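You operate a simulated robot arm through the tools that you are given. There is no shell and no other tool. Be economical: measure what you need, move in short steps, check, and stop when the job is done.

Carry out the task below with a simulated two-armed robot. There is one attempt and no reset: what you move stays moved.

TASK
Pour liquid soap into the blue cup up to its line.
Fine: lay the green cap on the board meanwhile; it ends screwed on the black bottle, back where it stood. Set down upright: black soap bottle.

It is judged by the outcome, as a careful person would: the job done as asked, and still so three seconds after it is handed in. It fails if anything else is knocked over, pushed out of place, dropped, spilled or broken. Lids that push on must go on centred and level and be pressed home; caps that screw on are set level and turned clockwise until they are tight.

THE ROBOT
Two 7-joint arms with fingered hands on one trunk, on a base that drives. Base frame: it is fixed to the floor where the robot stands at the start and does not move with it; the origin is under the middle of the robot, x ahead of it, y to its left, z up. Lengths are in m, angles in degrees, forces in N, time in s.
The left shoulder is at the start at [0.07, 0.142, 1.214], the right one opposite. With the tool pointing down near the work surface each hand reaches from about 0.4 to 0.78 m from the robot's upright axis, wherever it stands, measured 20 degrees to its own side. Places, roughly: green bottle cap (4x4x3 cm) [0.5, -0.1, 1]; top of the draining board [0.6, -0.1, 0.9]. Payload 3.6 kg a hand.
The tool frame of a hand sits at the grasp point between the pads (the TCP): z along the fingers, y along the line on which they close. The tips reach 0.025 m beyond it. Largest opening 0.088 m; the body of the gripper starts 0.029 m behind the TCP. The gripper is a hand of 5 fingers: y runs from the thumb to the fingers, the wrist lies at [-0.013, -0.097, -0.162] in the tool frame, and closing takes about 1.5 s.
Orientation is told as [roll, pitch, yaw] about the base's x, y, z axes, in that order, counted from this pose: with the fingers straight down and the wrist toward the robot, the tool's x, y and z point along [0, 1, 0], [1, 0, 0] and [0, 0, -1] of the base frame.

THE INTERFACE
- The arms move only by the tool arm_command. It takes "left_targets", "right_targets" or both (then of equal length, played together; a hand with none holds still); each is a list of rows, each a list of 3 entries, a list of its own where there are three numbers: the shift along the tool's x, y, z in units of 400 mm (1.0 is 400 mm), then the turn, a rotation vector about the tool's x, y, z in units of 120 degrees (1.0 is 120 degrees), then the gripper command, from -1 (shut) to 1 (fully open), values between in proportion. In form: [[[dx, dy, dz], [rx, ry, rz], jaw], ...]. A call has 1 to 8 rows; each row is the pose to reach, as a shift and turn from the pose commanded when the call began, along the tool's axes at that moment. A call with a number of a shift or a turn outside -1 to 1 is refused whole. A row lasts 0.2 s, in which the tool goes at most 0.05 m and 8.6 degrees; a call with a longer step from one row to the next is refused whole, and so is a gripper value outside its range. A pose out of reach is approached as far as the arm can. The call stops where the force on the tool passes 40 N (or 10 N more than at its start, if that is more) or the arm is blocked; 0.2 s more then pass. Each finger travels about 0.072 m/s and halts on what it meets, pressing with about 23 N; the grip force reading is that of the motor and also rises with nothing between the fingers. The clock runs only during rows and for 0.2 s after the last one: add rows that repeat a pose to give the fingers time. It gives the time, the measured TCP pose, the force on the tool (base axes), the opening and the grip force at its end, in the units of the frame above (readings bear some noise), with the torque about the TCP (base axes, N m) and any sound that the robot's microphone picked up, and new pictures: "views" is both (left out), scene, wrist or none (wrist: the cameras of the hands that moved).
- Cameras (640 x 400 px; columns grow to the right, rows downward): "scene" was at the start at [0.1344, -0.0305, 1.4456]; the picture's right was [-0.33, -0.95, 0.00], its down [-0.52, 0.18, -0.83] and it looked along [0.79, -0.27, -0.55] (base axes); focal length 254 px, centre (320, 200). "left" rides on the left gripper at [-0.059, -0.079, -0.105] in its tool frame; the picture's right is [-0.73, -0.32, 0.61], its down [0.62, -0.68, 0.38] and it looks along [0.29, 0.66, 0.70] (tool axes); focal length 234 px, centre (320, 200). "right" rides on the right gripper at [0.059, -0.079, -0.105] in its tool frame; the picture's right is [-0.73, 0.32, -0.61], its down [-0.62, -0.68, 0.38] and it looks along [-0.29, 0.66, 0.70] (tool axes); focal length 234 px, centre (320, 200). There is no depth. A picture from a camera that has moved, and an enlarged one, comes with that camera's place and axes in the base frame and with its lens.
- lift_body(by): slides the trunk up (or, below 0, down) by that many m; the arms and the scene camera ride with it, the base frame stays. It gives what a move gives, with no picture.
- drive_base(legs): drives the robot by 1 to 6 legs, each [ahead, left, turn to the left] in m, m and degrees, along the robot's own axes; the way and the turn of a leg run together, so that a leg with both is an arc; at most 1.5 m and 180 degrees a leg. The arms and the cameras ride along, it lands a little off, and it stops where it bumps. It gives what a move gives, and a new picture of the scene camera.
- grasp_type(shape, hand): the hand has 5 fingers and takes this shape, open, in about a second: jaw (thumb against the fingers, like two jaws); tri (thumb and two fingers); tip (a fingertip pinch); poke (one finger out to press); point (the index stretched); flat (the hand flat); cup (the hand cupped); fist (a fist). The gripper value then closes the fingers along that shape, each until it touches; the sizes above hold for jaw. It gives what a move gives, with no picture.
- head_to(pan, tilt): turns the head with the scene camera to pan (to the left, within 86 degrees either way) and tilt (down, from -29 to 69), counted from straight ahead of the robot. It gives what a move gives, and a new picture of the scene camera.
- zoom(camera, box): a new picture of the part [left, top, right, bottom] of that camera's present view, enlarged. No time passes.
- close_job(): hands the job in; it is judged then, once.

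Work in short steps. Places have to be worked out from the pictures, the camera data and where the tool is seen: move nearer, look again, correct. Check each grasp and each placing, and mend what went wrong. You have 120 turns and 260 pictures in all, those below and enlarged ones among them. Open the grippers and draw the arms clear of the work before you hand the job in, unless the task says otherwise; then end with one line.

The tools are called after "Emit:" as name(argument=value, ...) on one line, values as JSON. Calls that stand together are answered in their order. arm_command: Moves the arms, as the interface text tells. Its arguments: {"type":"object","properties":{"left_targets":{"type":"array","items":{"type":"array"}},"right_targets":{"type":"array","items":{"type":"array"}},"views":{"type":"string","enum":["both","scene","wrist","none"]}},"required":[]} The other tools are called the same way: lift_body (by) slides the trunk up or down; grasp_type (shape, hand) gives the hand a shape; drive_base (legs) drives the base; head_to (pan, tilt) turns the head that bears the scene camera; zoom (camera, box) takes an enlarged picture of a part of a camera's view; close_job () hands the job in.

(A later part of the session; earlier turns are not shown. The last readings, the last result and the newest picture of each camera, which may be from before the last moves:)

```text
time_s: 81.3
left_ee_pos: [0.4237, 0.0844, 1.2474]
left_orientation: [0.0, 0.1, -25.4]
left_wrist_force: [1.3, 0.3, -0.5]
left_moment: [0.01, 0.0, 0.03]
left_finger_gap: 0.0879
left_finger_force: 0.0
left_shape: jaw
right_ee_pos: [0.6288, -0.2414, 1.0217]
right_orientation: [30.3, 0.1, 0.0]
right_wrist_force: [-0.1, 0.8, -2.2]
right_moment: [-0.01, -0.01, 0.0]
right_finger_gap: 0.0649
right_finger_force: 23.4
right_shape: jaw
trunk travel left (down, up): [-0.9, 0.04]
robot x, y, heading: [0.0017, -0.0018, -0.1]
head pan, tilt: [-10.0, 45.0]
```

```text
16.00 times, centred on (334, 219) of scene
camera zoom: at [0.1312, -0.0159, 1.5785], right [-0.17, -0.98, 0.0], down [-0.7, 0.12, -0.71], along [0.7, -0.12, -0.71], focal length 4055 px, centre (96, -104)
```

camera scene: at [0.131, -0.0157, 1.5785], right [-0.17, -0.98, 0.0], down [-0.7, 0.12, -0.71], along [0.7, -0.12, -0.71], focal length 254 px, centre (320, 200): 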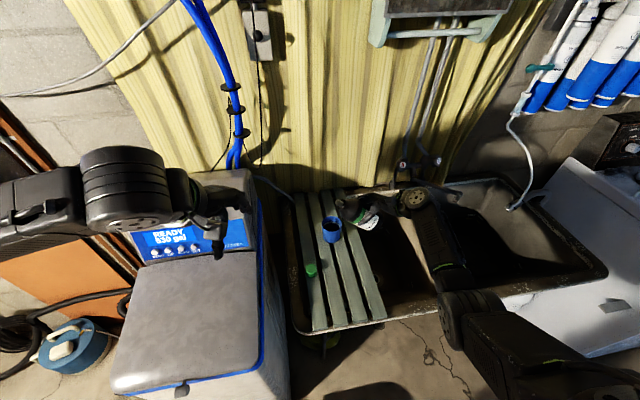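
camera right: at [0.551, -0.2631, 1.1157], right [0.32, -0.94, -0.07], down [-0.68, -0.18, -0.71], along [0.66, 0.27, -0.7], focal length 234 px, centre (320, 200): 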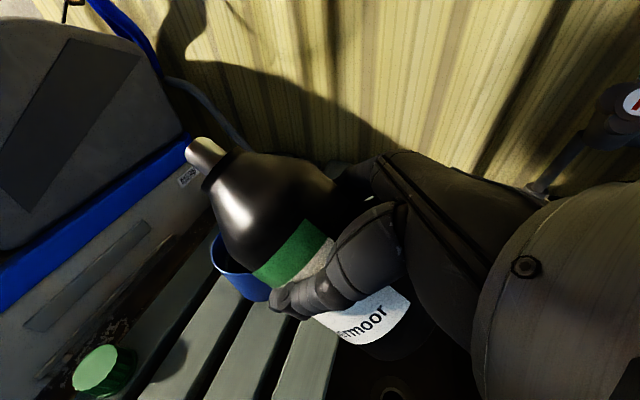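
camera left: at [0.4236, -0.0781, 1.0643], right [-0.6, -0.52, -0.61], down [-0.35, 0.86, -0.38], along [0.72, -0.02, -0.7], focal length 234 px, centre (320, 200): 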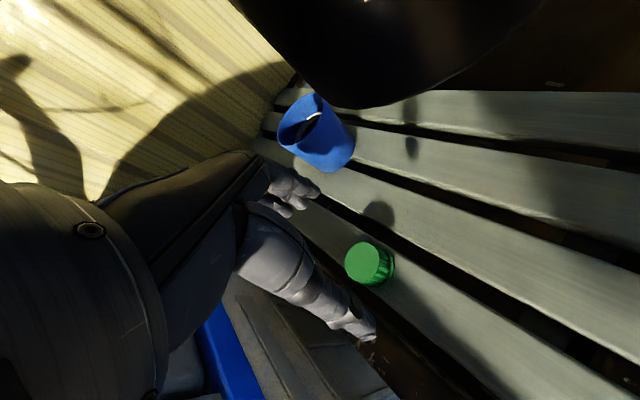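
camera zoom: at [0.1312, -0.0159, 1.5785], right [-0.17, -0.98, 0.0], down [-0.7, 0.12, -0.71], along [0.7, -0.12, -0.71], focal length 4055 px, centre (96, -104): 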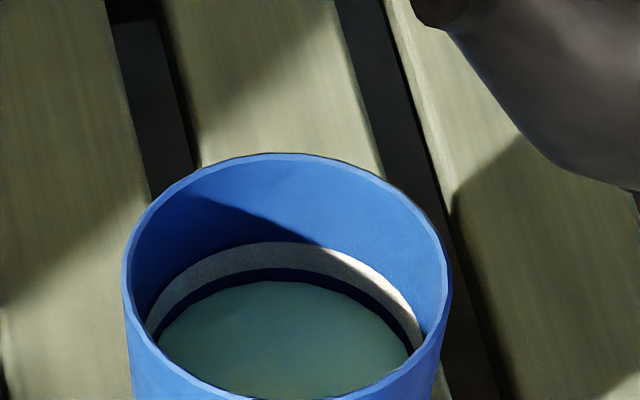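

Nothing came at 86°, so the threshold has moved up. I repeat to about 90° with a one-row hold.

Emit:
arm_command(right_targets=[[[-0.004, 0, -0.003], [0, -0.07, 0], -1], [[-0.008, 0, -0.006], [0, -0.14, 0], -1], [[-0.012, 0, -0.0087], [0, -0.2, 0], -1], [[-0.012, 0, -0.0087], [0, -0.219, 0], -1], [[-0.012, 0, -0.0087], [0, -0.219, 0], -1], [[-0.012, 0, -0.0087], [0, -0.15, 0], -1], [[-0.006, 0, -0.004], [0, -0.08, 0], -1], [[0, 0, 0], [0, -0.01, 0], -1]], views="none")

Emit:
zoom(camera="scene", box=[322, 210, 346, 228])

```text
time_s: 83.1
left_ee_pos: [0.4234, 0.0839, 1.2466]
left_orientation: [-0.1, -0.1, -25.5]
left_wrist_force: [-0.3, -0.3, -0.8]
left_moment: [0.03, -0.03, 0.0]
left_finger_gap: 0.0881
left_finger_force: 0.1
left_shape: jaw
right_ee_pos: [0.6305, -0.2413, 1.0199]
right_orientation: [29.1, 0.0, 0.1]
right_wrist_force: [0.1, -0.5, -2.2]
right_moment: [0.05, -0.01, -0.03]
right_finger_gap: 0.0649
right_finger_force: 22.9
right_shape: jaw
trunk travel left (down, up): [-0.9, 0.04]
robot x, y, heading: [-0.0024, -0.0036, -0.1]
head pan, tilt: [-10.0, 45.0]
```

```text
16.00 times, centred on (334, 219) of scene
camera zoom: at [0.1311, -0.016, 1.5785], right [-0.17, -0.98, 0.0], down [-0.7, 0.12, -0.71], along [0.7, -0.12, -0.71], focal length 4055 px, centre (96, -104)
```

zoom: 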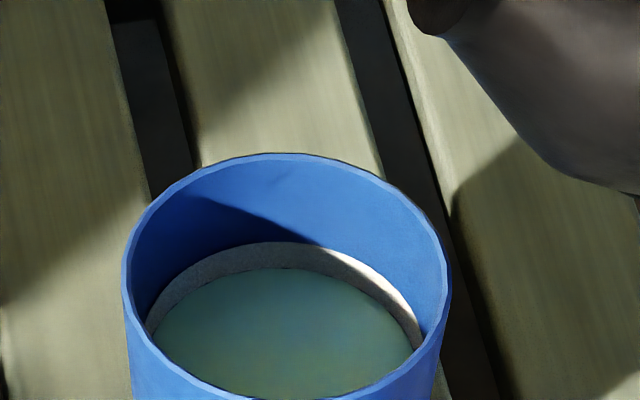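

The surface now touches the lower edge of the white band. One more equal dose should bring it to mid-band.

Emit:
arm_command(right_targets=[[[-0.004, 0, -0.003], [0, -0.07, 0], -1], [[-0.008, 0, -0.006], [0, -0.14, 0], -1], [[-0.012, 0, -0.0087], [0, -0.192, 0], -1], [[-0.012, 0, -0.0087], [0, -0.211, 0], -1], [[-0.012, 0, -0.0087], [0, -0.211, 0], -1], [[-0.012, 0, -0.0087], [0, -0.142, 0], -1], [[-0.006, 0, -0.004], [0, -0.072, 0], -1], [[0, 0, 0], [0, -0.002, 0], -1]], views="none")

Emit:
zoom(camera="scene", box=[322, 210, 346, 228])

```text
time_s: 84.9
left_ee_pos: [0.4237, 0.0848, 1.2477]
left_orientation: [0.0, 0.0, -25.5]
left_wrist_force: [-0.3, 0.3, 0.1]
left_moment: [0.0, -0.03, 0.01]
left_finger_gap: 0.0877
left_finger_force: 0.2
left_shape: jaw
right_ee_pos: [0.6297, -0.2411, 1.022]
right_orientation: [28.9, 0.1, 0.0]
right_wrist_force: [-0.7, -0.3, -1.5]
right_moment: [0.01, -0.03, 0.01]
right_finger_gap: 0.0646
right_finger_force: 23.4
right_shape: jaw
trunk travel left (down, up): [-0.9, 0.04]
robot x, y, heading: [-0.0017, 0.002, -0.0]
head pan, tilt: [-10.0, 45.0]
```

```text
16.00 times, centred on (334, 219) of scene
camera zoom: at [0.1311, -0.016, 1.5785], right [-0.17, -0.98, 0.0], down [-0.7, 0.12, -0.71], along [0.7, -0.12, -0.71], focal length 4055 px, centre (96, -104)
```

zoom: 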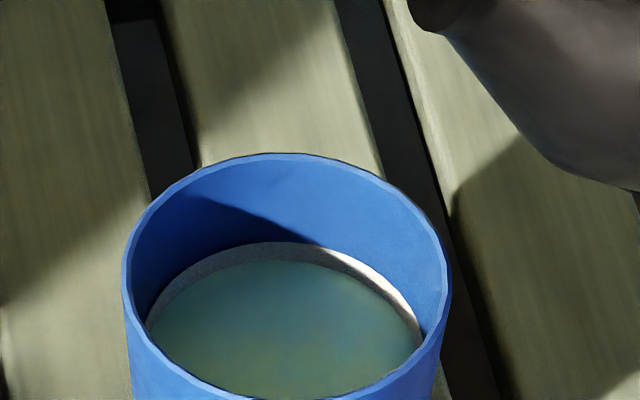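

The surface is now mid-band at the line, so I stop pouring. I bring the bottle upright while rising away from the cup.

Emit:
arm_command(right_targets=[[[0.008, 0, -0.02], [0, 0.068, 0], -1], [[0.016, 0, -0.04], [0, 0.136, 0], -1], [[0.024, 0, -0.06], [0, 0.204, 0], -1], [[0.031, 0, -0.08], [0, 0.272, 0], -1], [[0.039, 0, -0.1], [0, 0.34, 0], -1], [[0.047, 0, -0.12], [0, 0.408, 0], -1], [[0.055, 0, -0.14], [0, 0.476, 0], -1], [[0.063, 0, -0.16], [0, 0.543, 0], -1]], views="scene")

Emit:
zoom(camera="scene", box=[280, 150, 440, 270])

```text
time_s: 86.7
left_ee_pos: [0.4239, 0.0844, 1.2478]
left_orientation: [0.1, 0.0, -25.5]
left_wrist_force: [-0.1, -0.1, -0.7]
left_moment: [-0.01, 0.0, -0.01]
left_finger_gap: 0.0881
left_finger_force: 0.0
left_shape: jaw
right_ee_pos: [0.6304, -0.25, 1.09]
right_orientation: [94.1, 0.0, 0.0]
right_wrist_force: [0.4, -0.5, -1.8]
right_moment: [-0.02, -0.02, 0.05]
right_finger_gap: 0.065
right_finger_force: 23.0
right_shape: jaw
trunk travel left (down, up): [-0.9, 0.04]
robot x, y, heading: [-0.0022, 0.0032, -0.3]
head pan, tilt: [-10.0, 45.0]
camera scene: at [0.1313, -0.0158, 1.5785], right [-0.17, -0.98, 0.0], down [-0.7, 0.12, -0.71], along [0.7, -0.12, -0.71], focal length 254 px, centre (320, 200)
```

scene: 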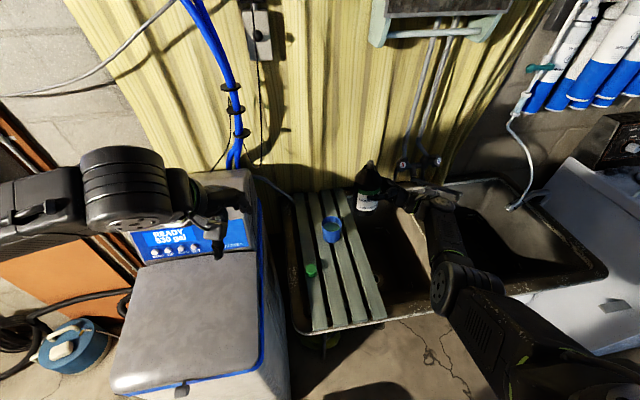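

```text
3.33 times, centred on (360, 210) of scene
camera zoom: at [0.1313, -0.0158, 1.5785], right [-0.17, -0.98, 0.0], down [-0.7, 0.12, -0.71], along [0.7, -0.12, -0.71], focal length 845 px, centre (187, 167)
```

zoom: 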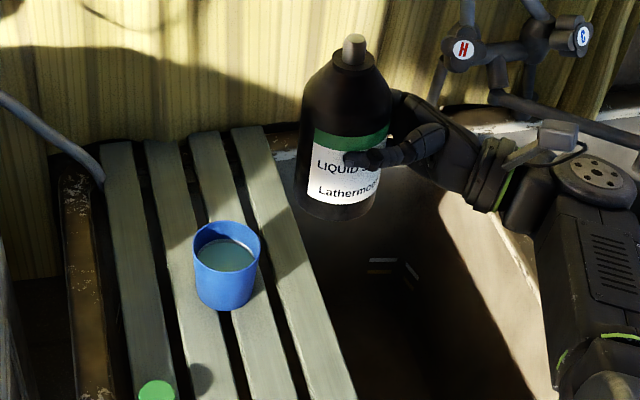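

All clean. I return the bottle: back in x first, then left over its old spot, at 1.00 m height.

Emit:
arm_command(right_targets=[[[0, -0.1, 0], [0, 0, 0], -1], [[0, -0.2, 0], [0, 0, 0], -1], [[0, -0.3, 0], [0, 0, 0], -1], [[0, -0.378, 0.03], [0, 0, 0], -1], [[-0.05, -0.378, 0.1], [0, 0, 0], -1], [[-0.12, -0.378, 0.17], [0, 0, 0], -1], [[-0.19, -0.378, 0.226], [0, 0, 0], -1], [[-0.242, -0.378, 0.226], [0, 0, 0], -1]], views="scene")

Emit:
zoom(camera="scene", box=[270, 160, 430, 280])

```text
time_s: 88.5
left_ee_pos: [0.4235, 0.0849, 1.2462]
left_orientation: [0.0, 0.0, -25.5]
left_wrist_force: [0.6, -0.4, 0.5]
left_moment: [0.0, 0.03, 0.01]
left_finger_gap: 0.0878
left_finger_force: 0.1
left_shape: jaw
right_ee_pos: [0.4783, -0.156, 0.9997]
right_orientation: [94.0, 0.2, -0.1]
right_wrist_force: [0.3, 0.5, -2.6]
right_moment: [-0.01, 0.0, 0.02]
right_finger_gap: 0.0649
right_finger_force: 22.7
right_shape: jaw
trunk travel left (down, up): [-0.9, 0.04]
robot x, y, heading: [0.0034, 0.0008, 0.1]
head pan, tilt: [-10.0, 45.0]
camera scene: at [0.1315, -0.0162, 1.5785], right [-0.17, -0.98, 0.0], down [-0.7, 0.12, -0.71], along [0.7, -0.12, -0.71], focal length 254 px, centre (320, 200)
```

scene: 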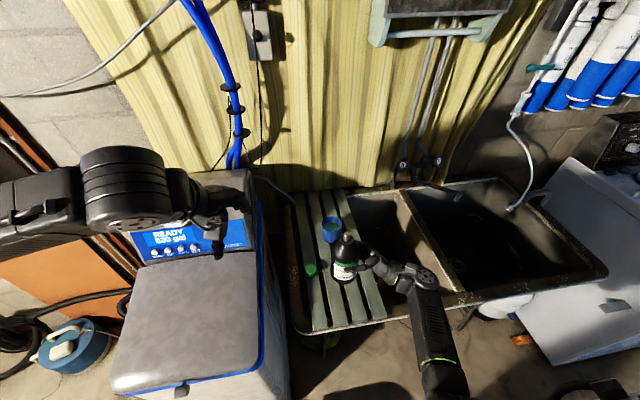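

```text
3.33 times, centred on (350, 220) of scene
camera zoom: at [0.1315, -0.0162, 1.5785], right [-0.17, -0.98, 0.0], down [-0.7, 0.12, -0.71], along [0.7, -0.12, -0.71], focal length 845 px, centre (220, 133)
```

zoom: 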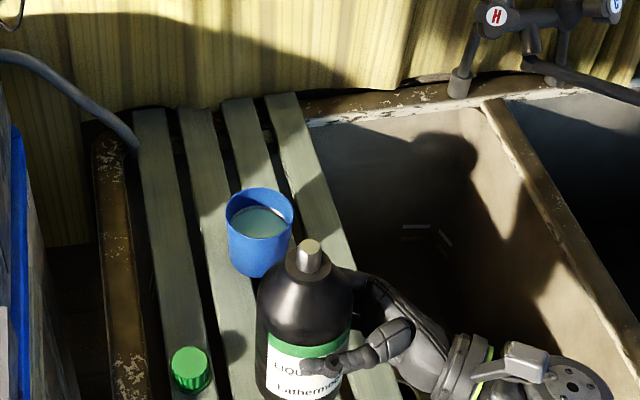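

Lowering the bottle to its spot, gently near the end.

Emit:
arm_command(right_targets=[[[-0.05, 0.001, 0.003], [0, 0, 0], -1], [[-0.09, 0.001, 0.003], [0, 0, 0], -1], [[-0.12, 0.001, 0.003], [0, 0, 0], -1], [[-0.132, 0.001, 0.003], [0, 0, 0], -1]], views="none")

Emit:
arm_command(right_targets=[[[-0.003, 0, 0], [0, 0, 0], -1], [[-0.006, 0, 0], [0, 0, 0], -1]], views="wrist")

Emit:
zoom(camera="scene", box=[270, 180, 430, 300])

```text
time_s: 89.5
left_ee_pos: [0.4232, 0.0844, 1.2473]
left_orientation: [-0.1, 0.0, -25.5]
left_wrist_force: [0.0, -0.7, -0.3]
left_moment: [0.0, -0.02, 0.03]
left_finger_gap: 0.0879
left_finger_force: 0.0
left_shape: jaw
right_ee_pos: [0.479, -0.1492, 0.9479]
right_orientation: [94.0, 0.0, -0.1]
right_wrist_force: [-0.2, 0.2, -2.3]
right_moment: [-0.06, 0.0, 0.03]
right_finger_gap: 0.0648
right_finger_force: 22.8
right_shape: jaw
trunk travel left (down, up): [-0.9, 0.04]
robot x, y, heading: [0.0015, -0.0066, 0.2]
head pan, tilt: [-10.0, 45.0]
```

```text
time_s: 90.1
left_ee_pos: [0.4237, 0.0853, 1.2469]
left_orientation: [-0.1, 0.1, -25.5]
left_wrist_force: [0.1, -0.7, 0.6]
left_moment: [-0.01, -0.02, 0.02]
left_finger_gap: 0.0877
left_finger_force: 0.0
left_shape: jaw
right_ee_pos: [0.4787, -0.1491, 0.9447]
right_orientation: [94.0, 0.0, 0.0]
right_wrist_force: [-0.3, 0.3, -2.0]
right_moment: [-0.02, -0.04, -0.04]
right_finger_gap: 0.0649
right_finger_force: 22.9
right_shape: jaw
trunk travel left (down, up): [-0.9, 0.04]
robot x, y, heading: [-0.0008, -0.0035, -0.1]
head pan, tilt: [-10.0, 45.0]
camera right: at [0.3998, -0.2572, 0.9962], right [0.32, -0.55, -0.77], down [-0.68, 0.43, -0.59], along [0.66, 0.71, -0.24], focal length 234 px, centre (320, 200)
```

right: 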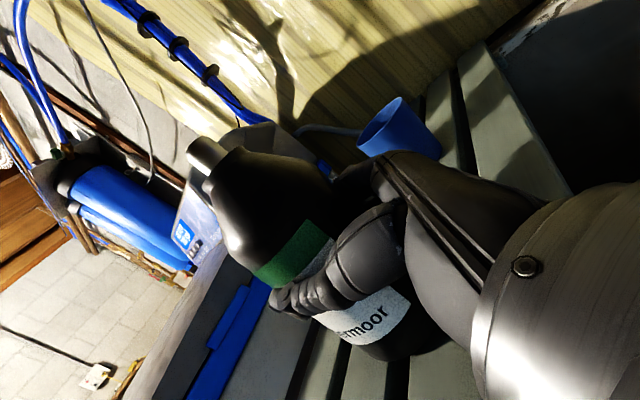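

```text
3.33 times, centred on (350, 240) of scene
camera zoom: at [0.1307, -0.0157, 1.5786], right [-0.17, -0.98, 0.0], down [-0.7, 0.12, -0.71], along [0.7, -0.12, -0.71], focal length 845 px, centre (220, 67)
```

zoom: 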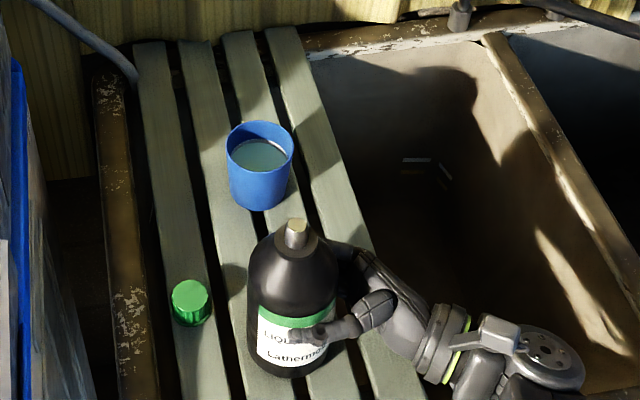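

No contact yet; the bottle hangs slightly above the board, as it did after the levelling. I shift back 4 mm to the right and lower in 1.5 mm steps until it bears.

Emit:
arm_command(right_targets=[[[-0.002, 0, -0.01], [0, 0, 0], -1], [[-0.006, 0, -0.01], [0, 0, 0], -1], [[-0.009, 0, -0.01], [0, 0, 0], -1]], views="none")

Emit:
arm_command(right_targets=[[[-0.004, 0, 0], [0, 0, 0], -1], [[-0.004, 0, 0], [0, 0, 0], -1]], views="none")

Emit:
arm_command(right_targets=[[[-0.004, 0, 0], [0, 0, 0], -1], [[-0.004, 0, 0], [0, 0, 0], -1]], views="none")

```text
time_s: 90.9
left_ee_pos: [0.4226, 0.0861, 1.2479]
left_orientation: [0.0, 0.0, -25.5]
left_wrist_force: [0.3, -0.2, 0.1]
left_moment: [-0.04, 0.01, 0.0]
left_finger_gap: 0.0879
left_finger_force: 0.0
left_shape: jaw
right_ee_pos: [0.478, -0.1518, 0.943]
right_orientation: [94.0, -0.2, 0.0]
right_wrist_force: [-1.8, 2.4, 9.9]
right_moment: [0.18, -0.31, 0.08]
right_finger_gap: 0.0648
right_finger_force: 22.9
right_shape: jaw
trunk travel left (down, up): [-0.9, 0.04]
robot x, y, heading: [-0.0023, 0.0012, 0.1]
head pan, tilt: [-10.0, 45.0]
```

```text
time_s: 91.5
left_ee_pos: [0.4204, 0.0866, 1.2479]
left_orientation: [0.0, -0.1, -25.4]
left_wrist_force: [-0.6, -0.1, 0.1]
left_moment: [-0.01, -0.01, 0.0]
left_finger_gap: 0.0876
left_finger_force: 0.1
left_shape: jaw
right_ee_pos: [0.4774, -0.1519, 0.9416]
right_orientation: [94.0, -0.3, 0.0]
right_wrist_force: [-1.5, 2.1, 16.7]
right_moment: [0.22, -0.53, 0.1]
right_finger_gap: 0.0654
right_finger_force: 23.3
right_shape: jaw
trunk travel left (down, up): [-0.9, 0.04]
robot x, y, heading: [0.0004, -0.0025, 0.4]
head pan, tilt: [-10.0, 45.0]
```

```text
time_s: 92.1
left_ee_pos: [0.4206, 0.0855, 1.2474]
left_orientation: [-0.1, -0.1, -25.5]
left_wrist_force: [0.8, 0.9, 0.1]
left_moment: [0.01, -0.01, 0.03]
left_finger_gap: 0.0878
left_finger_force: 0.0
left_shape: jaw
right_ee_pos: [0.4764, -0.1503, 0.9397]
right_orientation: [94.1, -0.2, 0.0]
right_wrist_force: [-2.3, 1.9, 19.6]
right_moment: [0.24, -0.53, 0.04]
right_finger_gap: 0.0646
right_finger_force: 22.2
right_shape: jaw
trunk travel left (down, up): [-0.9, 0.04]
robot x, y, heading: [0.0006, 0.0024, 0.0]
head pan, tilt: [-10.0, 45.0]
```

It bears on the board. I ease off 2.8 mm, then open and re-close the right hand so the bottle settles flat and is held square.

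Emit:
arm_command(right_targets=[[[0.007, 0, 0], [0, 0, 0], -1], [[0.007, 0, 0], [0, 0, 0], -0.2], [[0.007, 0, 0], [0, 0, 0], 0.6], [[0.007, 0, 0], [0, 0, 0], 1], [[0.007, 0, 0], [0, 0, 0], 1]], views="none")

Emit:
zoom(camera="scene", box=[270, 180, 430, 300])

Emit:
zoom(camera="right", box=[100, 50, 500, 350])

```text
time_s: 93.3
left_ee_pos: [0.4235, 0.084, 1.2477]
left_orientation: [0.1, 0.0, -25.5]
left_wrist_force: [-0.1, -0.1, 0.2]
left_moment: [0.0, 0.0, 0.0]
left_finger_gap: 0.0878
left_finger_force: 0.0
left_shape: jaw
right_ee_pos: [0.48, -0.1514, 0.9397]
right_orientation: [94.0, 0.0, 0.0]
right_wrist_force: [0.7, -0.8, -0.1]
right_moment: [-0.01, 0.05, -0.01]
right_finger_gap: 0.0874
right_finger_force: 0.0
right_shape: jaw
trunk travel left (down, up): [-0.9, 0.04]
robot x, y, heading: [0.0016, 0.0036, 0.0]
head pan, tilt: [-10.0, 45.0]
```

```text
3.33 times, centred on (350, 240) of scene
camera zoom: at [0.1298, -0.0153, 1.5786], right [-0.17, -0.98, 0.0], down [-0.7, 0.12, -0.71], along [0.7, -0.12, -0.71], focal length 845 px, centre (220, 67)
```

zoom: 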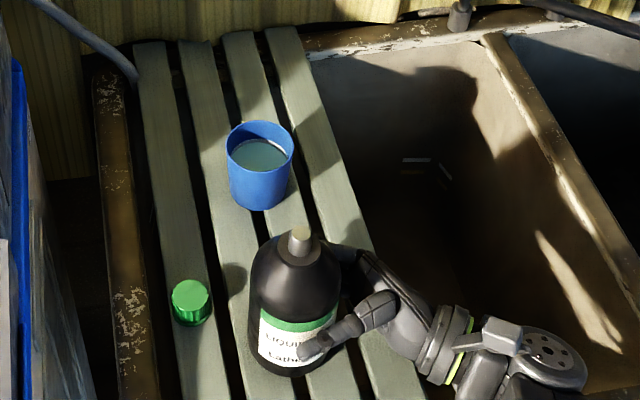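

```text
1.33 times, centred on (300, 200) of right
camera zoom: at [0.4001, -0.2607, 0.9915], right [0.32, -0.56, -0.77], down [-0.68, 0.43, -0.6], along [0.66, 0.71, -0.24], focal length 312 px, centre (347, 200)
```

zoom: 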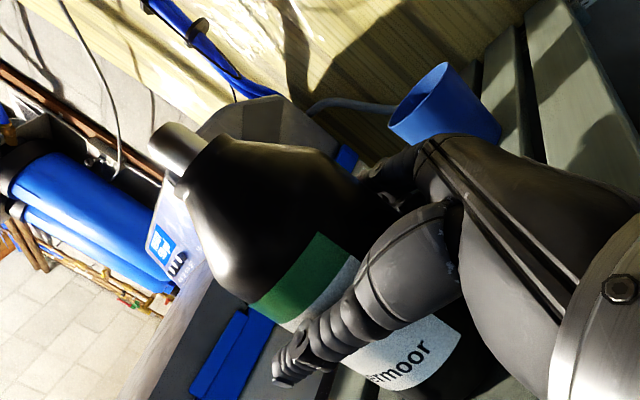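

The bottle stands flat. Re-gripping it.

Emit:
arm_command(right_targets=[[[0, 0, 0], [0, 0, 0], 0.6], [[0, 0, 0], [0, 0, 0], 0.2], [[0, 0, 0], [0, 0, 0], -0.3], [[0, 0, 0], [0, 0, 0], -1], [[0, 0, 0], [0, 0, 0], -1], [[0, 0, 0], [0, 0, 0], -1]], views="none")

Emit:
zoom(camera="scene", box=[270, 180, 430, 300])

```text
time_s: 94.7
left_ee_pos: [0.423, 0.0856, 1.2478]
left_orientation: [-0.1, 0.0, -25.5]
left_wrist_force: [0.2, -0.3, -0.7]
left_moment: [0.02, -0.01, 0.02]
left_finger_gap: 0.0883
left_finger_force: 0.1
left_shape: jaw
right_ee_pos: [0.4793, -0.1516, 0.9397]
right_orientation: [94.0, 0.0, 0.0]
right_wrist_force: [-0.8, -0.2, 0.2]
right_moment: [-0.03, -0.08, -0.05]
right_finger_gap: 0.0657
right_finger_force: 22.9
right_shape: jaw
trunk travel left (down, up): [-0.9, 0.04]
robot x, y, heading: [-0.0025, 0.0016, 0.1]
head pan, tilt: [-10.0, 45.0]
```

```text
3.33 times, centred on (350, 240) of scene
camera zoom: at [0.1304, -0.0157, 1.5786], right [-0.17, -0.98, 0.0], down [-0.7, 0.12, -0.71], along [0.7, -0.12, -0.71], focal length 845 px, centre (220, 67)
```

zoom: 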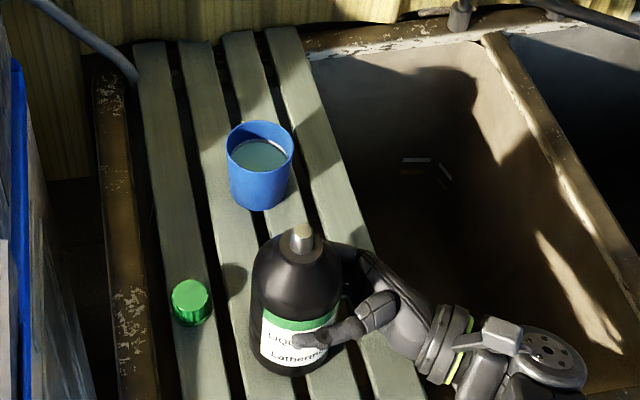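

Grip good. I bring the left hand back along its path to just above the cap.

Emit:
arm_command(left_targets=[[[-0.02, 0.046, 0.09], [0, 0, 0], 1], [[-0.04, 0.096, 0.18], [0, 0, 0], 1], [[-0.06, 0.146, 0.27], [0, 0, 0], 1], [[-0.09, 0.196, 0.36], [0, 0, 0], 1], [[-0.12, 0.246, 0.46], [0, 0, 0], 1], [[-0.15, 0.296, 0.55], [0, 0, 0], 1], [[-0.18, 0.346, 0.64], [0, 0, 0], 1], [[-0.21, 0.376, 0.72], [0, 0, 0], 1]], views="wrist")

Emit:
zoom(camera="left", box=[240, 180, 440, 330])

```text
time_s: 96.5
left_ee_pos: [0.5212, -0.0606, 0.9574]
left_orientation: [0.0, 0.0, -25.5]
left_wrist_force: [-0.2, 0.4, -0.4]
left_moment: [0.01, 0.0, 0.0]
left_finger_gap: 0.088
left_finger_force: 0.0
left_shape: jaw
right_ee_pos: [0.4788, -0.1518, 0.9398]
right_orientation: [94.0, -0.1, 0.0]
right_wrist_force: [1.1, 0.3, 0.3]
right_moment: [0.0, -0.09, 0.01]
right_finger_gap: 0.066
right_finger_force: 23.4
right_shape: jaw
trunk travel left (down, up): [-0.9, 0.04]
robot x, y, heading: [-0.0007, 0.001, 0.1]
head pan, tilt: [-10.0, 45.0]
camera left: at [0.4243, -0.0801, 1.063], right [-0.6, -0.52, -0.61], down [-0.35, 0.86, -0.38], along [0.72, -0.02, -0.7], focal length 234 px, centre (320, 200)
```

left: 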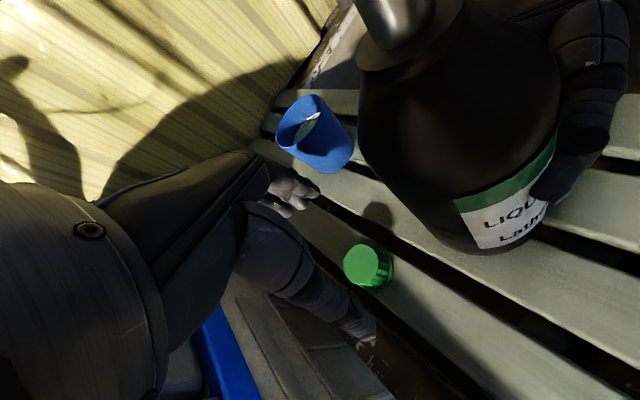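

```text
2.67 times, centred on (340, 255) of left
camera zoom: at [0.4243, -0.0801, 1.063], right [-0.6, -0.52, -0.61], down [-0.35, 0.86, -0.38], along [0.72, -0.02, -0.7], focal length 624 px, centre (267, 53)
```

zoom: 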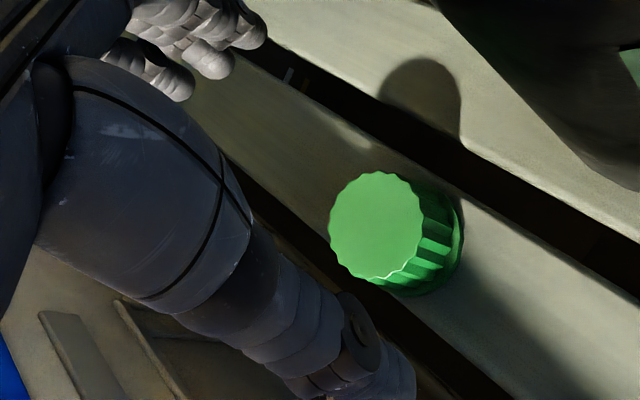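

The view matches the release view. Lowering to the same height and closing on the cap.

Emit:
arm_command(left_targets=[[[0, 0, 0.06], [0, 0, 0], 1], [[0, 0, 0.12], [0, 0, 0], 1], [[0, 0, 0.14], [0, 0, 0], 0.6], [[0, 0, 0.14], [0, 0, 0], 0.1], [[0, 0, 0.14], [0, 0, 0], -0.4], [[0, 0, 0.14], [0, 0, 0], -1], [[0, 0, 0.14], [0, 0, 0], -1], [[0, 0, 0.14], [0, 0, 0], -1]], views="none")

Emit:
zoom(camera="left", box=[240, 160, 440, 310])

```text
time_s: 98.3
left_ee_pos: [0.5214, -0.0591, 0.9018]
left_orientation: [0.1, 0.0, -25.4]
left_wrist_force: [-1.0, 0.6, -0.4]
left_moment: [-0.01, 0.02, 0.0]
left_finger_gap: 0.0237
left_finger_force: 22.8
left_shape: jaw
right_ee_pos: [0.48, -0.1524, 0.9402]
right_orientation: [94.0, 0.0, 0.0]
right_wrist_force: [-0.2, 0.9, 0.4]
right_moment: [-0.01, -0.09, 0.01]
right_finger_gap: 0.0658
right_finger_force: 22.6
right_shape: jaw
trunk travel left (down, up): [-0.9, 0.04]
robot x, y, heading: [0.0008, -0.0011, -0.1]
head pan, tilt: [-10.0, 45.0]
```

```text
2.67 times, centred on (340, 235) of left
camera zoom: at [0.4243, -0.0788, 1.0076], right [-0.6, -0.52, -0.61], down [-0.35, 0.86, -0.38], along [0.72, -0.02, -0.7], focal length 624 px, centre (267, 107)
```

zoom: 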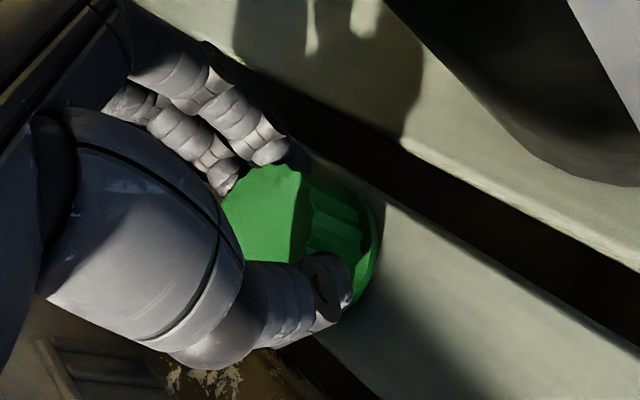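

Cap gripped. Lifting it straight up, then turning counterclockwise toward yaw 0 for a long clockwise stroke.

Emit:
arm_command(left_targets=[[[0, 0, -0.11], [0, 0, 0], -1], [[0, 0, -0.22], [0, 0, 0], -1], [[0, 0, -0.33], [0, 0, 0], -1], [[0, 0, -0.44], [0, 0, 0], -1], [[0, 0, -0.54], [0, 0, 0], -1], [[0, 0, -0.54], [0, 0, -0.07], -1], [[0, 0, -0.54], [0, 0, -0.14], -1], [[0, 0, -0.54], [0, 0, -0.21], -1]], views="both")

Emit:
zoom(camera="scene", box=[270, 180, 430, 300])

Emit:
zoom(camera="right", box=[100, 20, 420, 260])

```text
time_s: 100.1
left_ee_pos: [0.5221, -0.0563, 1.1184]
left_orientation: [0.1, 0.0, -0.1]
left_wrist_force: [0.0, -0.3, -0.6]
left_moment: [0.0, -0.02, 0.02]
left_finger_gap: 0.0233
left_finger_force: 23.0
left_shape: jaw
right_ee_pos: [0.4784, -0.1527, 0.94]
right_orientation: [94.2, 0.0, 0.0]
right_wrist_force: [0.8, 1.5, 0.9]
right_moment: [0.01, -0.1, 0.06]
right_finger_gap: 0.0658
right_finger_force: 23.0
right_shape: jaw
trunk travel left (down, up): [-0.9, 0.04]
robot x, y, heading: [-0.0002, -0.0033, 0.2]
head pan, tilt: [-10.0, 45.0]
camera scene: at [0.13, -0.0169, 1.5786], right [-0.17, -0.98, 0.0], down [-0.7, 0.12, -0.71], along [0.7, -0.12, -0.71], focal length 254 px, centre (320, 200)
camera left: at [0.4417, -0.1158, 1.2235], right [-0.32, -0.72, -0.61], down [-0.68, 0.63, -0.38], along [0.66, 0.29, -0.69], focal length 234 px, centre (320, 200)
```

scene: 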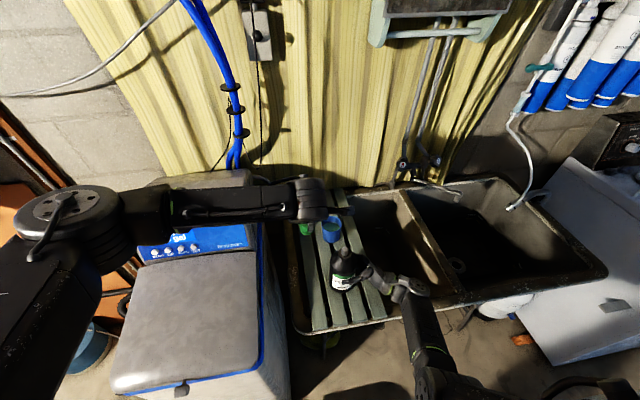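
left: 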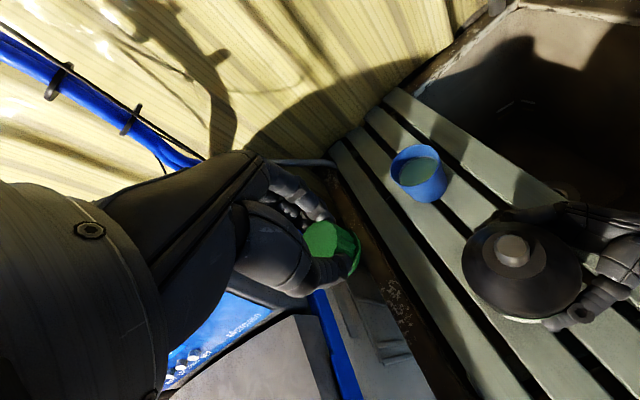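

```text
3.33 times, centred on (350, 240) of scene
camera zoom: at [0.13, -0.0169, 1.5786], right [-0.17, -0.98, 0.0], down [-0.7, 0.12, -0.71], along [0.7, -0.12, -0.71], focal length 845 px, centre (220, 67)
```

zoom: 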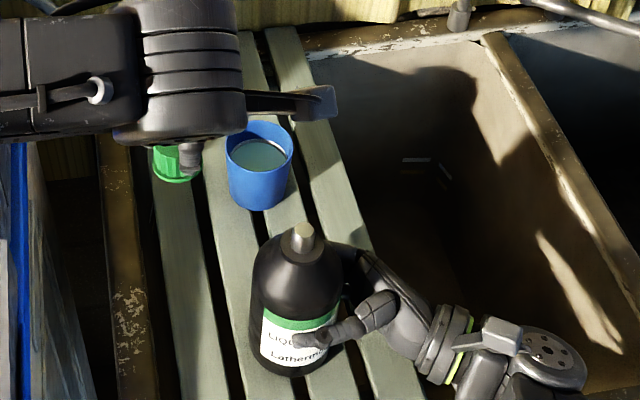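

```text
1.67 times, centred on (260, 140) of right
camera zoom: at [0.4004, -0.2615, 0.9914], right [0.32, -0.55, -0.77], down [-0.68, 0.43, -0.6], along [0.66, 0.71, -0.24], focal length 390 px, centre (420, 300)
```

zoom: 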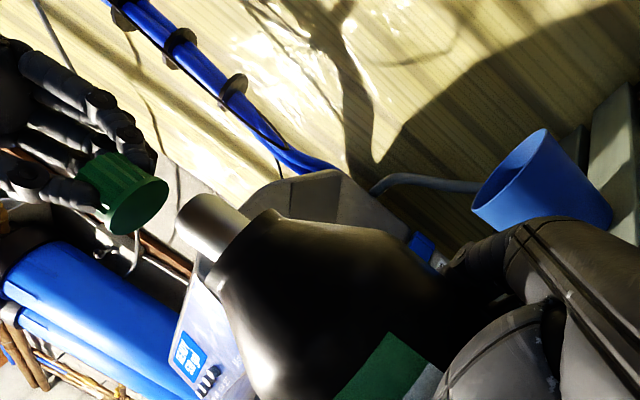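

Spout tip triangulates to about (0.478, -0.139, 1.04). I move the cap over it, with about 3 cm of clearance, turning to yaw +20, to check alignment from two sides.

Emit:
arm_command(left_targets=[[[-0.05, -0.025, 0], [0, 0, -0.042], -1], [[-0.1, -0.05, 0], [0, 0, -0.083], -1], [[-0.15, -0.075, 0.01], [0, 0, -0.125], -1], [[-0.19, -0.095, 0.02], [0, 0, -0.167], -1], [[-0.208, -0.105, 0.033], [0, 0, -0.167], -1], [[-0.208, -0.105, 0.033], [0, 0, -0.167], -1]], views="none")

Emit:
zoom(camera="scene", box=[290, 190, 410, 280])

Emit:
zoom(camera="right", box=[80, 20, 400, 260])

Emit:
zoom(camera="left", box=[240, 140, 480, 320])

```text
time_s: 101.5
left_ee_pos: [0.4777, -0.1426, 1.1049]
left_orientation: [0.0, 0.1, 19.8]
left_wrist_force: [-0.3, 0.5, 0.6]
left_moment: [-0.04, -0.02, 0.0]
left_finger_gap: 0.0235
left_finger_force: 23.0
left_shape: jaw
right_ee_pos: [0.4786, -0.152, 0.9402]
right_orientation: [93.9, 0.0, 0.0]
right_wrist_force: [0.0, -0.1, 0.8]
right_moment: [-0.04, -0.06, -0.01]
right_finger_gap: 0.0655
right_finger_force: 23.2
right_shape: jaw
trunk travel left (down, up): [-0.9, 0.04]
robot x, y, heading: [0.0006, -0.0036, -0.1]
head pan, tilt: [-10.0, 45.0]
```

```text
4.44 times, centred on (350, 235) of scene
camera zoom: at [0.1304, -0.0155, 1.5786], right [-0.17, -0.98, 0.0], down [-0.7, 0.12, -0.71], along [0.7, -0.12, -0.71], focal length 1126 px, centre (187, 44)
```

zoom: 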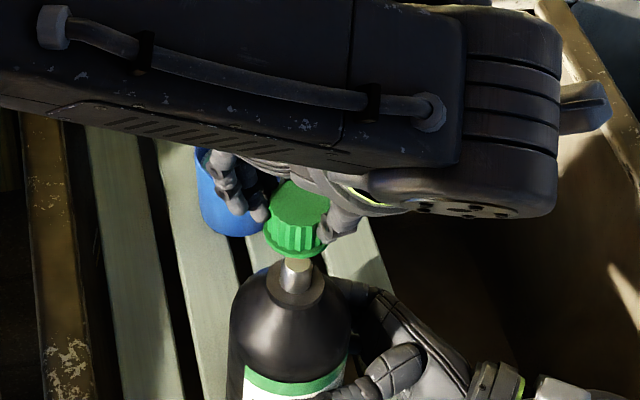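

```text
1.67 times, centred on (240, 140) of right
camera zoom: at [0.4006, -0.2608, 0.9915], right [0.32, -0.56, -0.77], down [-0.68, 0.43, -0.6], along [0.66, 0.71, -0.24], focal length 390 px, centre (453, 300)
```

zoom: 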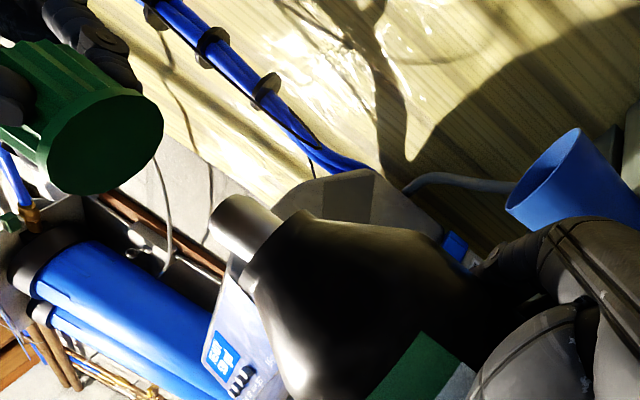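

```text
2.22 times, centred on (360, 230) of left
camera zoom: at [0.4235, -0.2237, 1.2104], right [-0.06, -0.79, -0.61], down [-0.85, 0.36, -0.38], along [0.52, 0.5, -0.7], focal length 520 px, centre (231, 133)
```

zoom: 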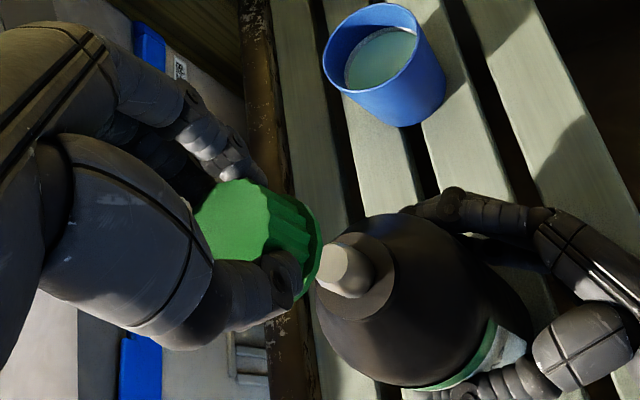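

The cap is close to aligned; the views disagree by a few mm. I zoom tighter to measure cap and spout.

Emit:
zoom(camera="scene", box=[325, 218, 365, 248])

Emit:
zoom(camera="right", box=[60, 20, 260, 170])

```text
13.33 times, centred on (345, 233) of scene
camera zoom: at [0.1304, -0.0155, 1.5786], right [-0.17, -0.98, 0.0], down [-0.7, 0.12, -0.71], along [0.7, -0.12, -0.71], focal length 3380 px, centre (-13, -240)
```

zoom: 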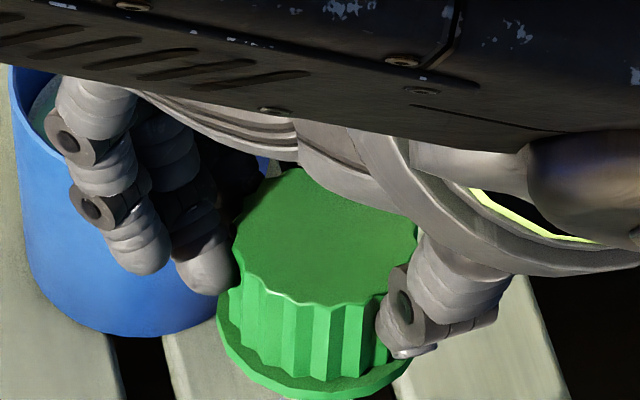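

```text
2.67 times, centred on (160, 95) of right
camera zoom: at [0.4006, -0.2608, 0.9915], right [0.32, -0.56, -0.77], down [-0.68, 0.43, -0.6], along [0.66, 0.71, -0.24], focal length 624 px, centre (747, 480)
```

zoom: 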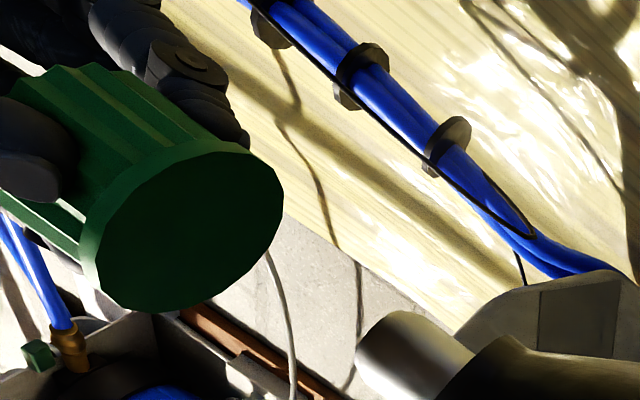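

Measured, the cap sits about 2–3 mm too far left. I correct that and lower until the cap just reaches the spout threads.

Emit:
arm_command(left_targets=[[[-0.006, 0, 0], [0, 0, 0], -1], [[-0.006, 0, 0.04], [0, 0, 0], -1], [[-0.006, 0, 0.08], [0, 0, 0], -1], [[-0.006, 0, 0.105], [0, 0, 0], -1]], views="none")

Emit:
zoom(camera="right", box=[80, 40, 320, 220])

Emit:
zoom(camera="scene", box=[315, 220, 375, 265])

```text
time_s: 102.5
left_ee_pos: [0.4793, -0.142, 1.0633]
left_orientation: [0.1, 0.0, 19.7]
left_wrist_force: [-0.6, -0.3, 0.8]
left_moment: [0.0, -0.05, -0.01]
left_finger_gap: 0.0231
left_finger_force: 22.9
left_shape: jaw
right_ee_pos: [0.4799, -0.1528, 0.9404]
right_orientation: [94.1, 0.1, 0.1]
right_wrist_force: [-0.2, 1.2, 0.9]
right_moment: [-0.03, -0.12, 0.0]
right_finger_gap: 0.0657
right_finger_force: 23.0
right_shape: jaw
trunk travel left (down, up): [-0.9, 0.04]
robot x, y, heading: [0.002, 0.0018, 0.1]
head pan, tilt: [-10.0, 45.0]
```

```text
2.22 times, centred on (200, 130) of right
camera zoom: at [0.4006, -0.2607, 0.9915], right [0.32, -0.56, -0.77], down [-0.68, 0.43, -0.6], along [0.66, 0.71, -0.24], focal length 520 px, centre (587, 356)
```

zoom: 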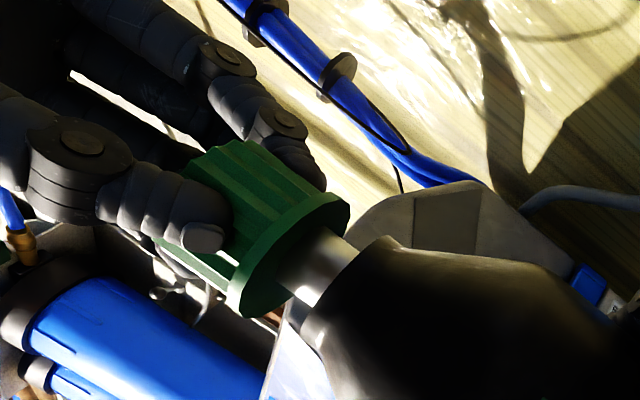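

```text
8.89 times, centred on (345, 242) of scene
camera zoom: at [0.1305, -0.0157, 1.5786], right [-0.17, -0.98, 0.0], down [-0.7, 0.12, -0.71], along [0.7, -0.12, -0.71], focal length 2253 px, centre (98, -178)
```

zoom: 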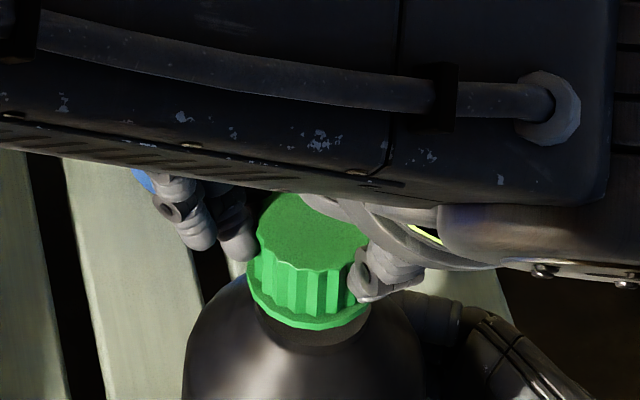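

The spout is entering the cap's mouth. A further 1.5 mm correction, and down in small steps with force readings.

Emit:
arm_command(left_targets=[[[-0.005, 0.002, 0], [0, 0, 0], -1], [[-0.005, 0.002, 0.005], [0, 0, 0], -1], [[-0.005, 0.002, 0.01], [0, 0, 0], -1]], views="none")

Emit:
arm_command(left_targets=[[[0, 0, 0.004], [0, 0, 0], -1], [[0, 0, 0.008], [0, 0, 0], -1]], views="none")

Emit:
zoom(camera="right", box=[80, 40, 320, 220])

```text
time_s: 103.3
left_ee_pos: [0.4808, -0.1455, 1.0593]
left_orientation: [0.0, 0.0, 19.8]
left_wrist_force: [-0.3, -0.2, 0.4]
left_moment: [0.01, -0.02, 0.04]
left_finger_gap: 0.0235
left_finger_force: 22.8
left_shape: jaw
right_ee_pos: [0.4797, -0.1513, 0.9404]
right_orientation: [93.9, 0.1, 0.0]
right_wrist_force: [-0.1, -0.6, 0.2]
right_moment: [-0.06, -0.04, 0.01]
right_finger_gap: 0.0654
right_finger_force: 23.1
right_shape: jaw
trunk travel left (down, up): [-0.9, 0.04]
robot x, y, heading: [-0.0035, 0.0025, 0.1]
head pan, tilt: [-10.0, 45.0]
```

```text
time_s: 103.9
left_ee_pos: [0.4806, -0.1451, 1.0552]
left_orientation: [-0.1, -0.1, 19.9]
left_wrist_force: [-0.3, 1.2, -1.0]
left_moment: [-0.03, 0.0, -0.01]
left_finger_gap: 0.0232
left_finger_force: 22.7
left_shape: jaw
right_ee_pos: [0.4786, -0.1527, 0.9403]
right_orientation: [94.0, -0.1, 0.0]
right_wrist_force: [0.1, 0.9, 1.2]
right_moment: [-0.03, -0.1, 0.0]
right_finger_gap: 0.0657
right_finger_force: 22.8
right_shape: jaw
trunk travel left (down, up): [-0.9, 0.04]
robot x, y, heading: [0.0003, 0.0034, 0.1]
head pan, tilt: [-10.0, 45.0]
```

```text
2.22 times, centred on (200, 130) of right
camera zoom: at [0.4006, -0.2609, 0.9915], right [0.32, -0.56, -0.77], down [-0.68, 0.43, -0.6], along [0.66, 0.71, -0.24], focal length 520 px, centre (587, 356)
```

zoom: 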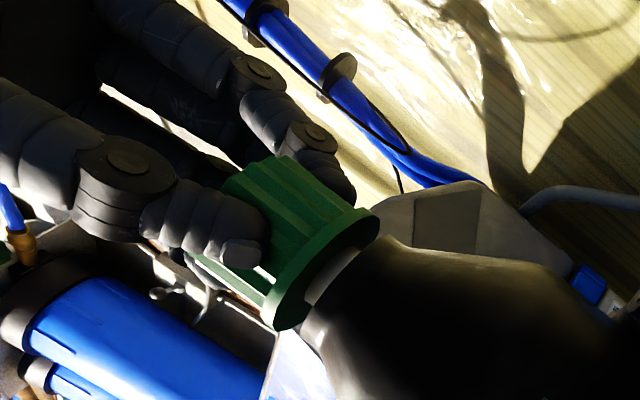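

From this side it now looks centred. Checking from the scene camera too.

Emit:
zoom(camera="scene", box=[320, 225, 370, 263])

Emit:
zoom(camera="left", box=[260, 160, 420, 280])

```text
10.53 times, centred on (345, 244) of scene
camera zoom: at [0.1304, -0.0158, 1.5786], right [-0.17, -0.98, 0.0], down [-0.7, 0.12, -0.71], along [0.7, -0.12, -0.71], focal length 2668 px, centre (57, -263)
```

zoom: 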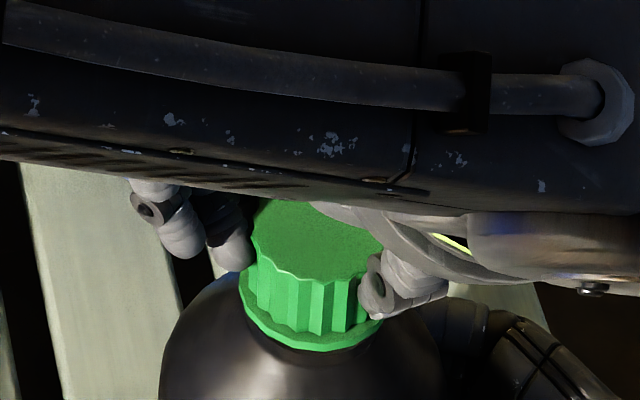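

```text
3.33 times, centred on (340, 220) of left
camera zoom: at [0.426, -0.2271, 1.1612], right [-0.06, -0.79, -0.61], down [-0.85, 0.36, -0.38], along [0.52, 0.5, -0.7], focal length 781 px, centre (253, 133)
```

zoom: 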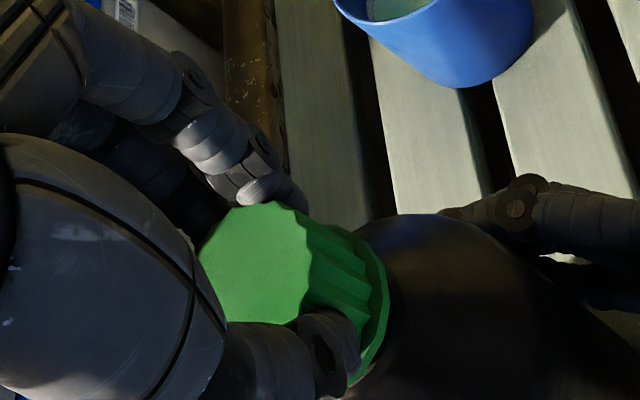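

Scene agrees within 1 mm. Continue down in 1 mm steps to contact.

Emit:
arm_command(left_targets=[[[0, 0, 0.003], [0, 0, 0], -1], [[0, 0, 0.006], [0, 0, 0], -1]], views="none")

Emit:
arm_command(left_targets=[[[0, 0, 0.003], [0, 0, 0], -1], [[0, 0, 0.006], [0, 0, 0], -1]], views="none")

```text
time_s: 104.5
left_ee_pos: [0.4813, -0.1452, 1.054]
left_orientation: [-0.1, 0.1, 19.7]
left_wrist_force: [-0.2, -0.3, -0.8]
left_moment: [0.1, -0.1, 0.02]
left_finger_gap: 0.023
left_finger_force: 22.6
left_shape: jaw
right_ee_pos: [0.48, -0.152, 0.9403]
right_orientation: [94.0, 0.1, 0.0]
right_wrist_force: [-0.4, 0.3, 1.6]
right_moment: [-0.06, -0.04, 0.02]
right_finger_gap: 0.0655
right_finger_force: 23.5
right_shape: jaw
trunk travel left (down, up): [-0.9, 0.04]
robot x, y, heading: [0.0039, -0.0002, -0.1]
head pan, tilt: [-10.0, 45.0]
```

```text
time_s: 105.1
left_ee_pos: [0.48, -0.1449, 1.0516]
left_orientation: [0.0, 0.0, 20.0]
left_wrist_force: [-1.7, 1.3, 8.3]
left_moment: [0.07, -0.08, 0.02]
left_finger_gap: 0.0234
left_finger_force: 23.2
left_shape: jaw
right_ee_pos: [0.4788, -0.1525, 0.9405]
right_orientation: [94.0, 0.0, 0.1]
right_wrist_force: [1.0, 0.0, 0.0]
right_moment: [-0.07, -0.09, -0.04]
right_finger_gap: 0.0657
right_finger_force: 23.0
right_shape: jaw
trunk travel left (down, up): [-0.9, 0.04]
robot x, y, heading: [0.0003, 0.0015, -0.3]
head pan, tilt: [-10.0, 45.0]
```

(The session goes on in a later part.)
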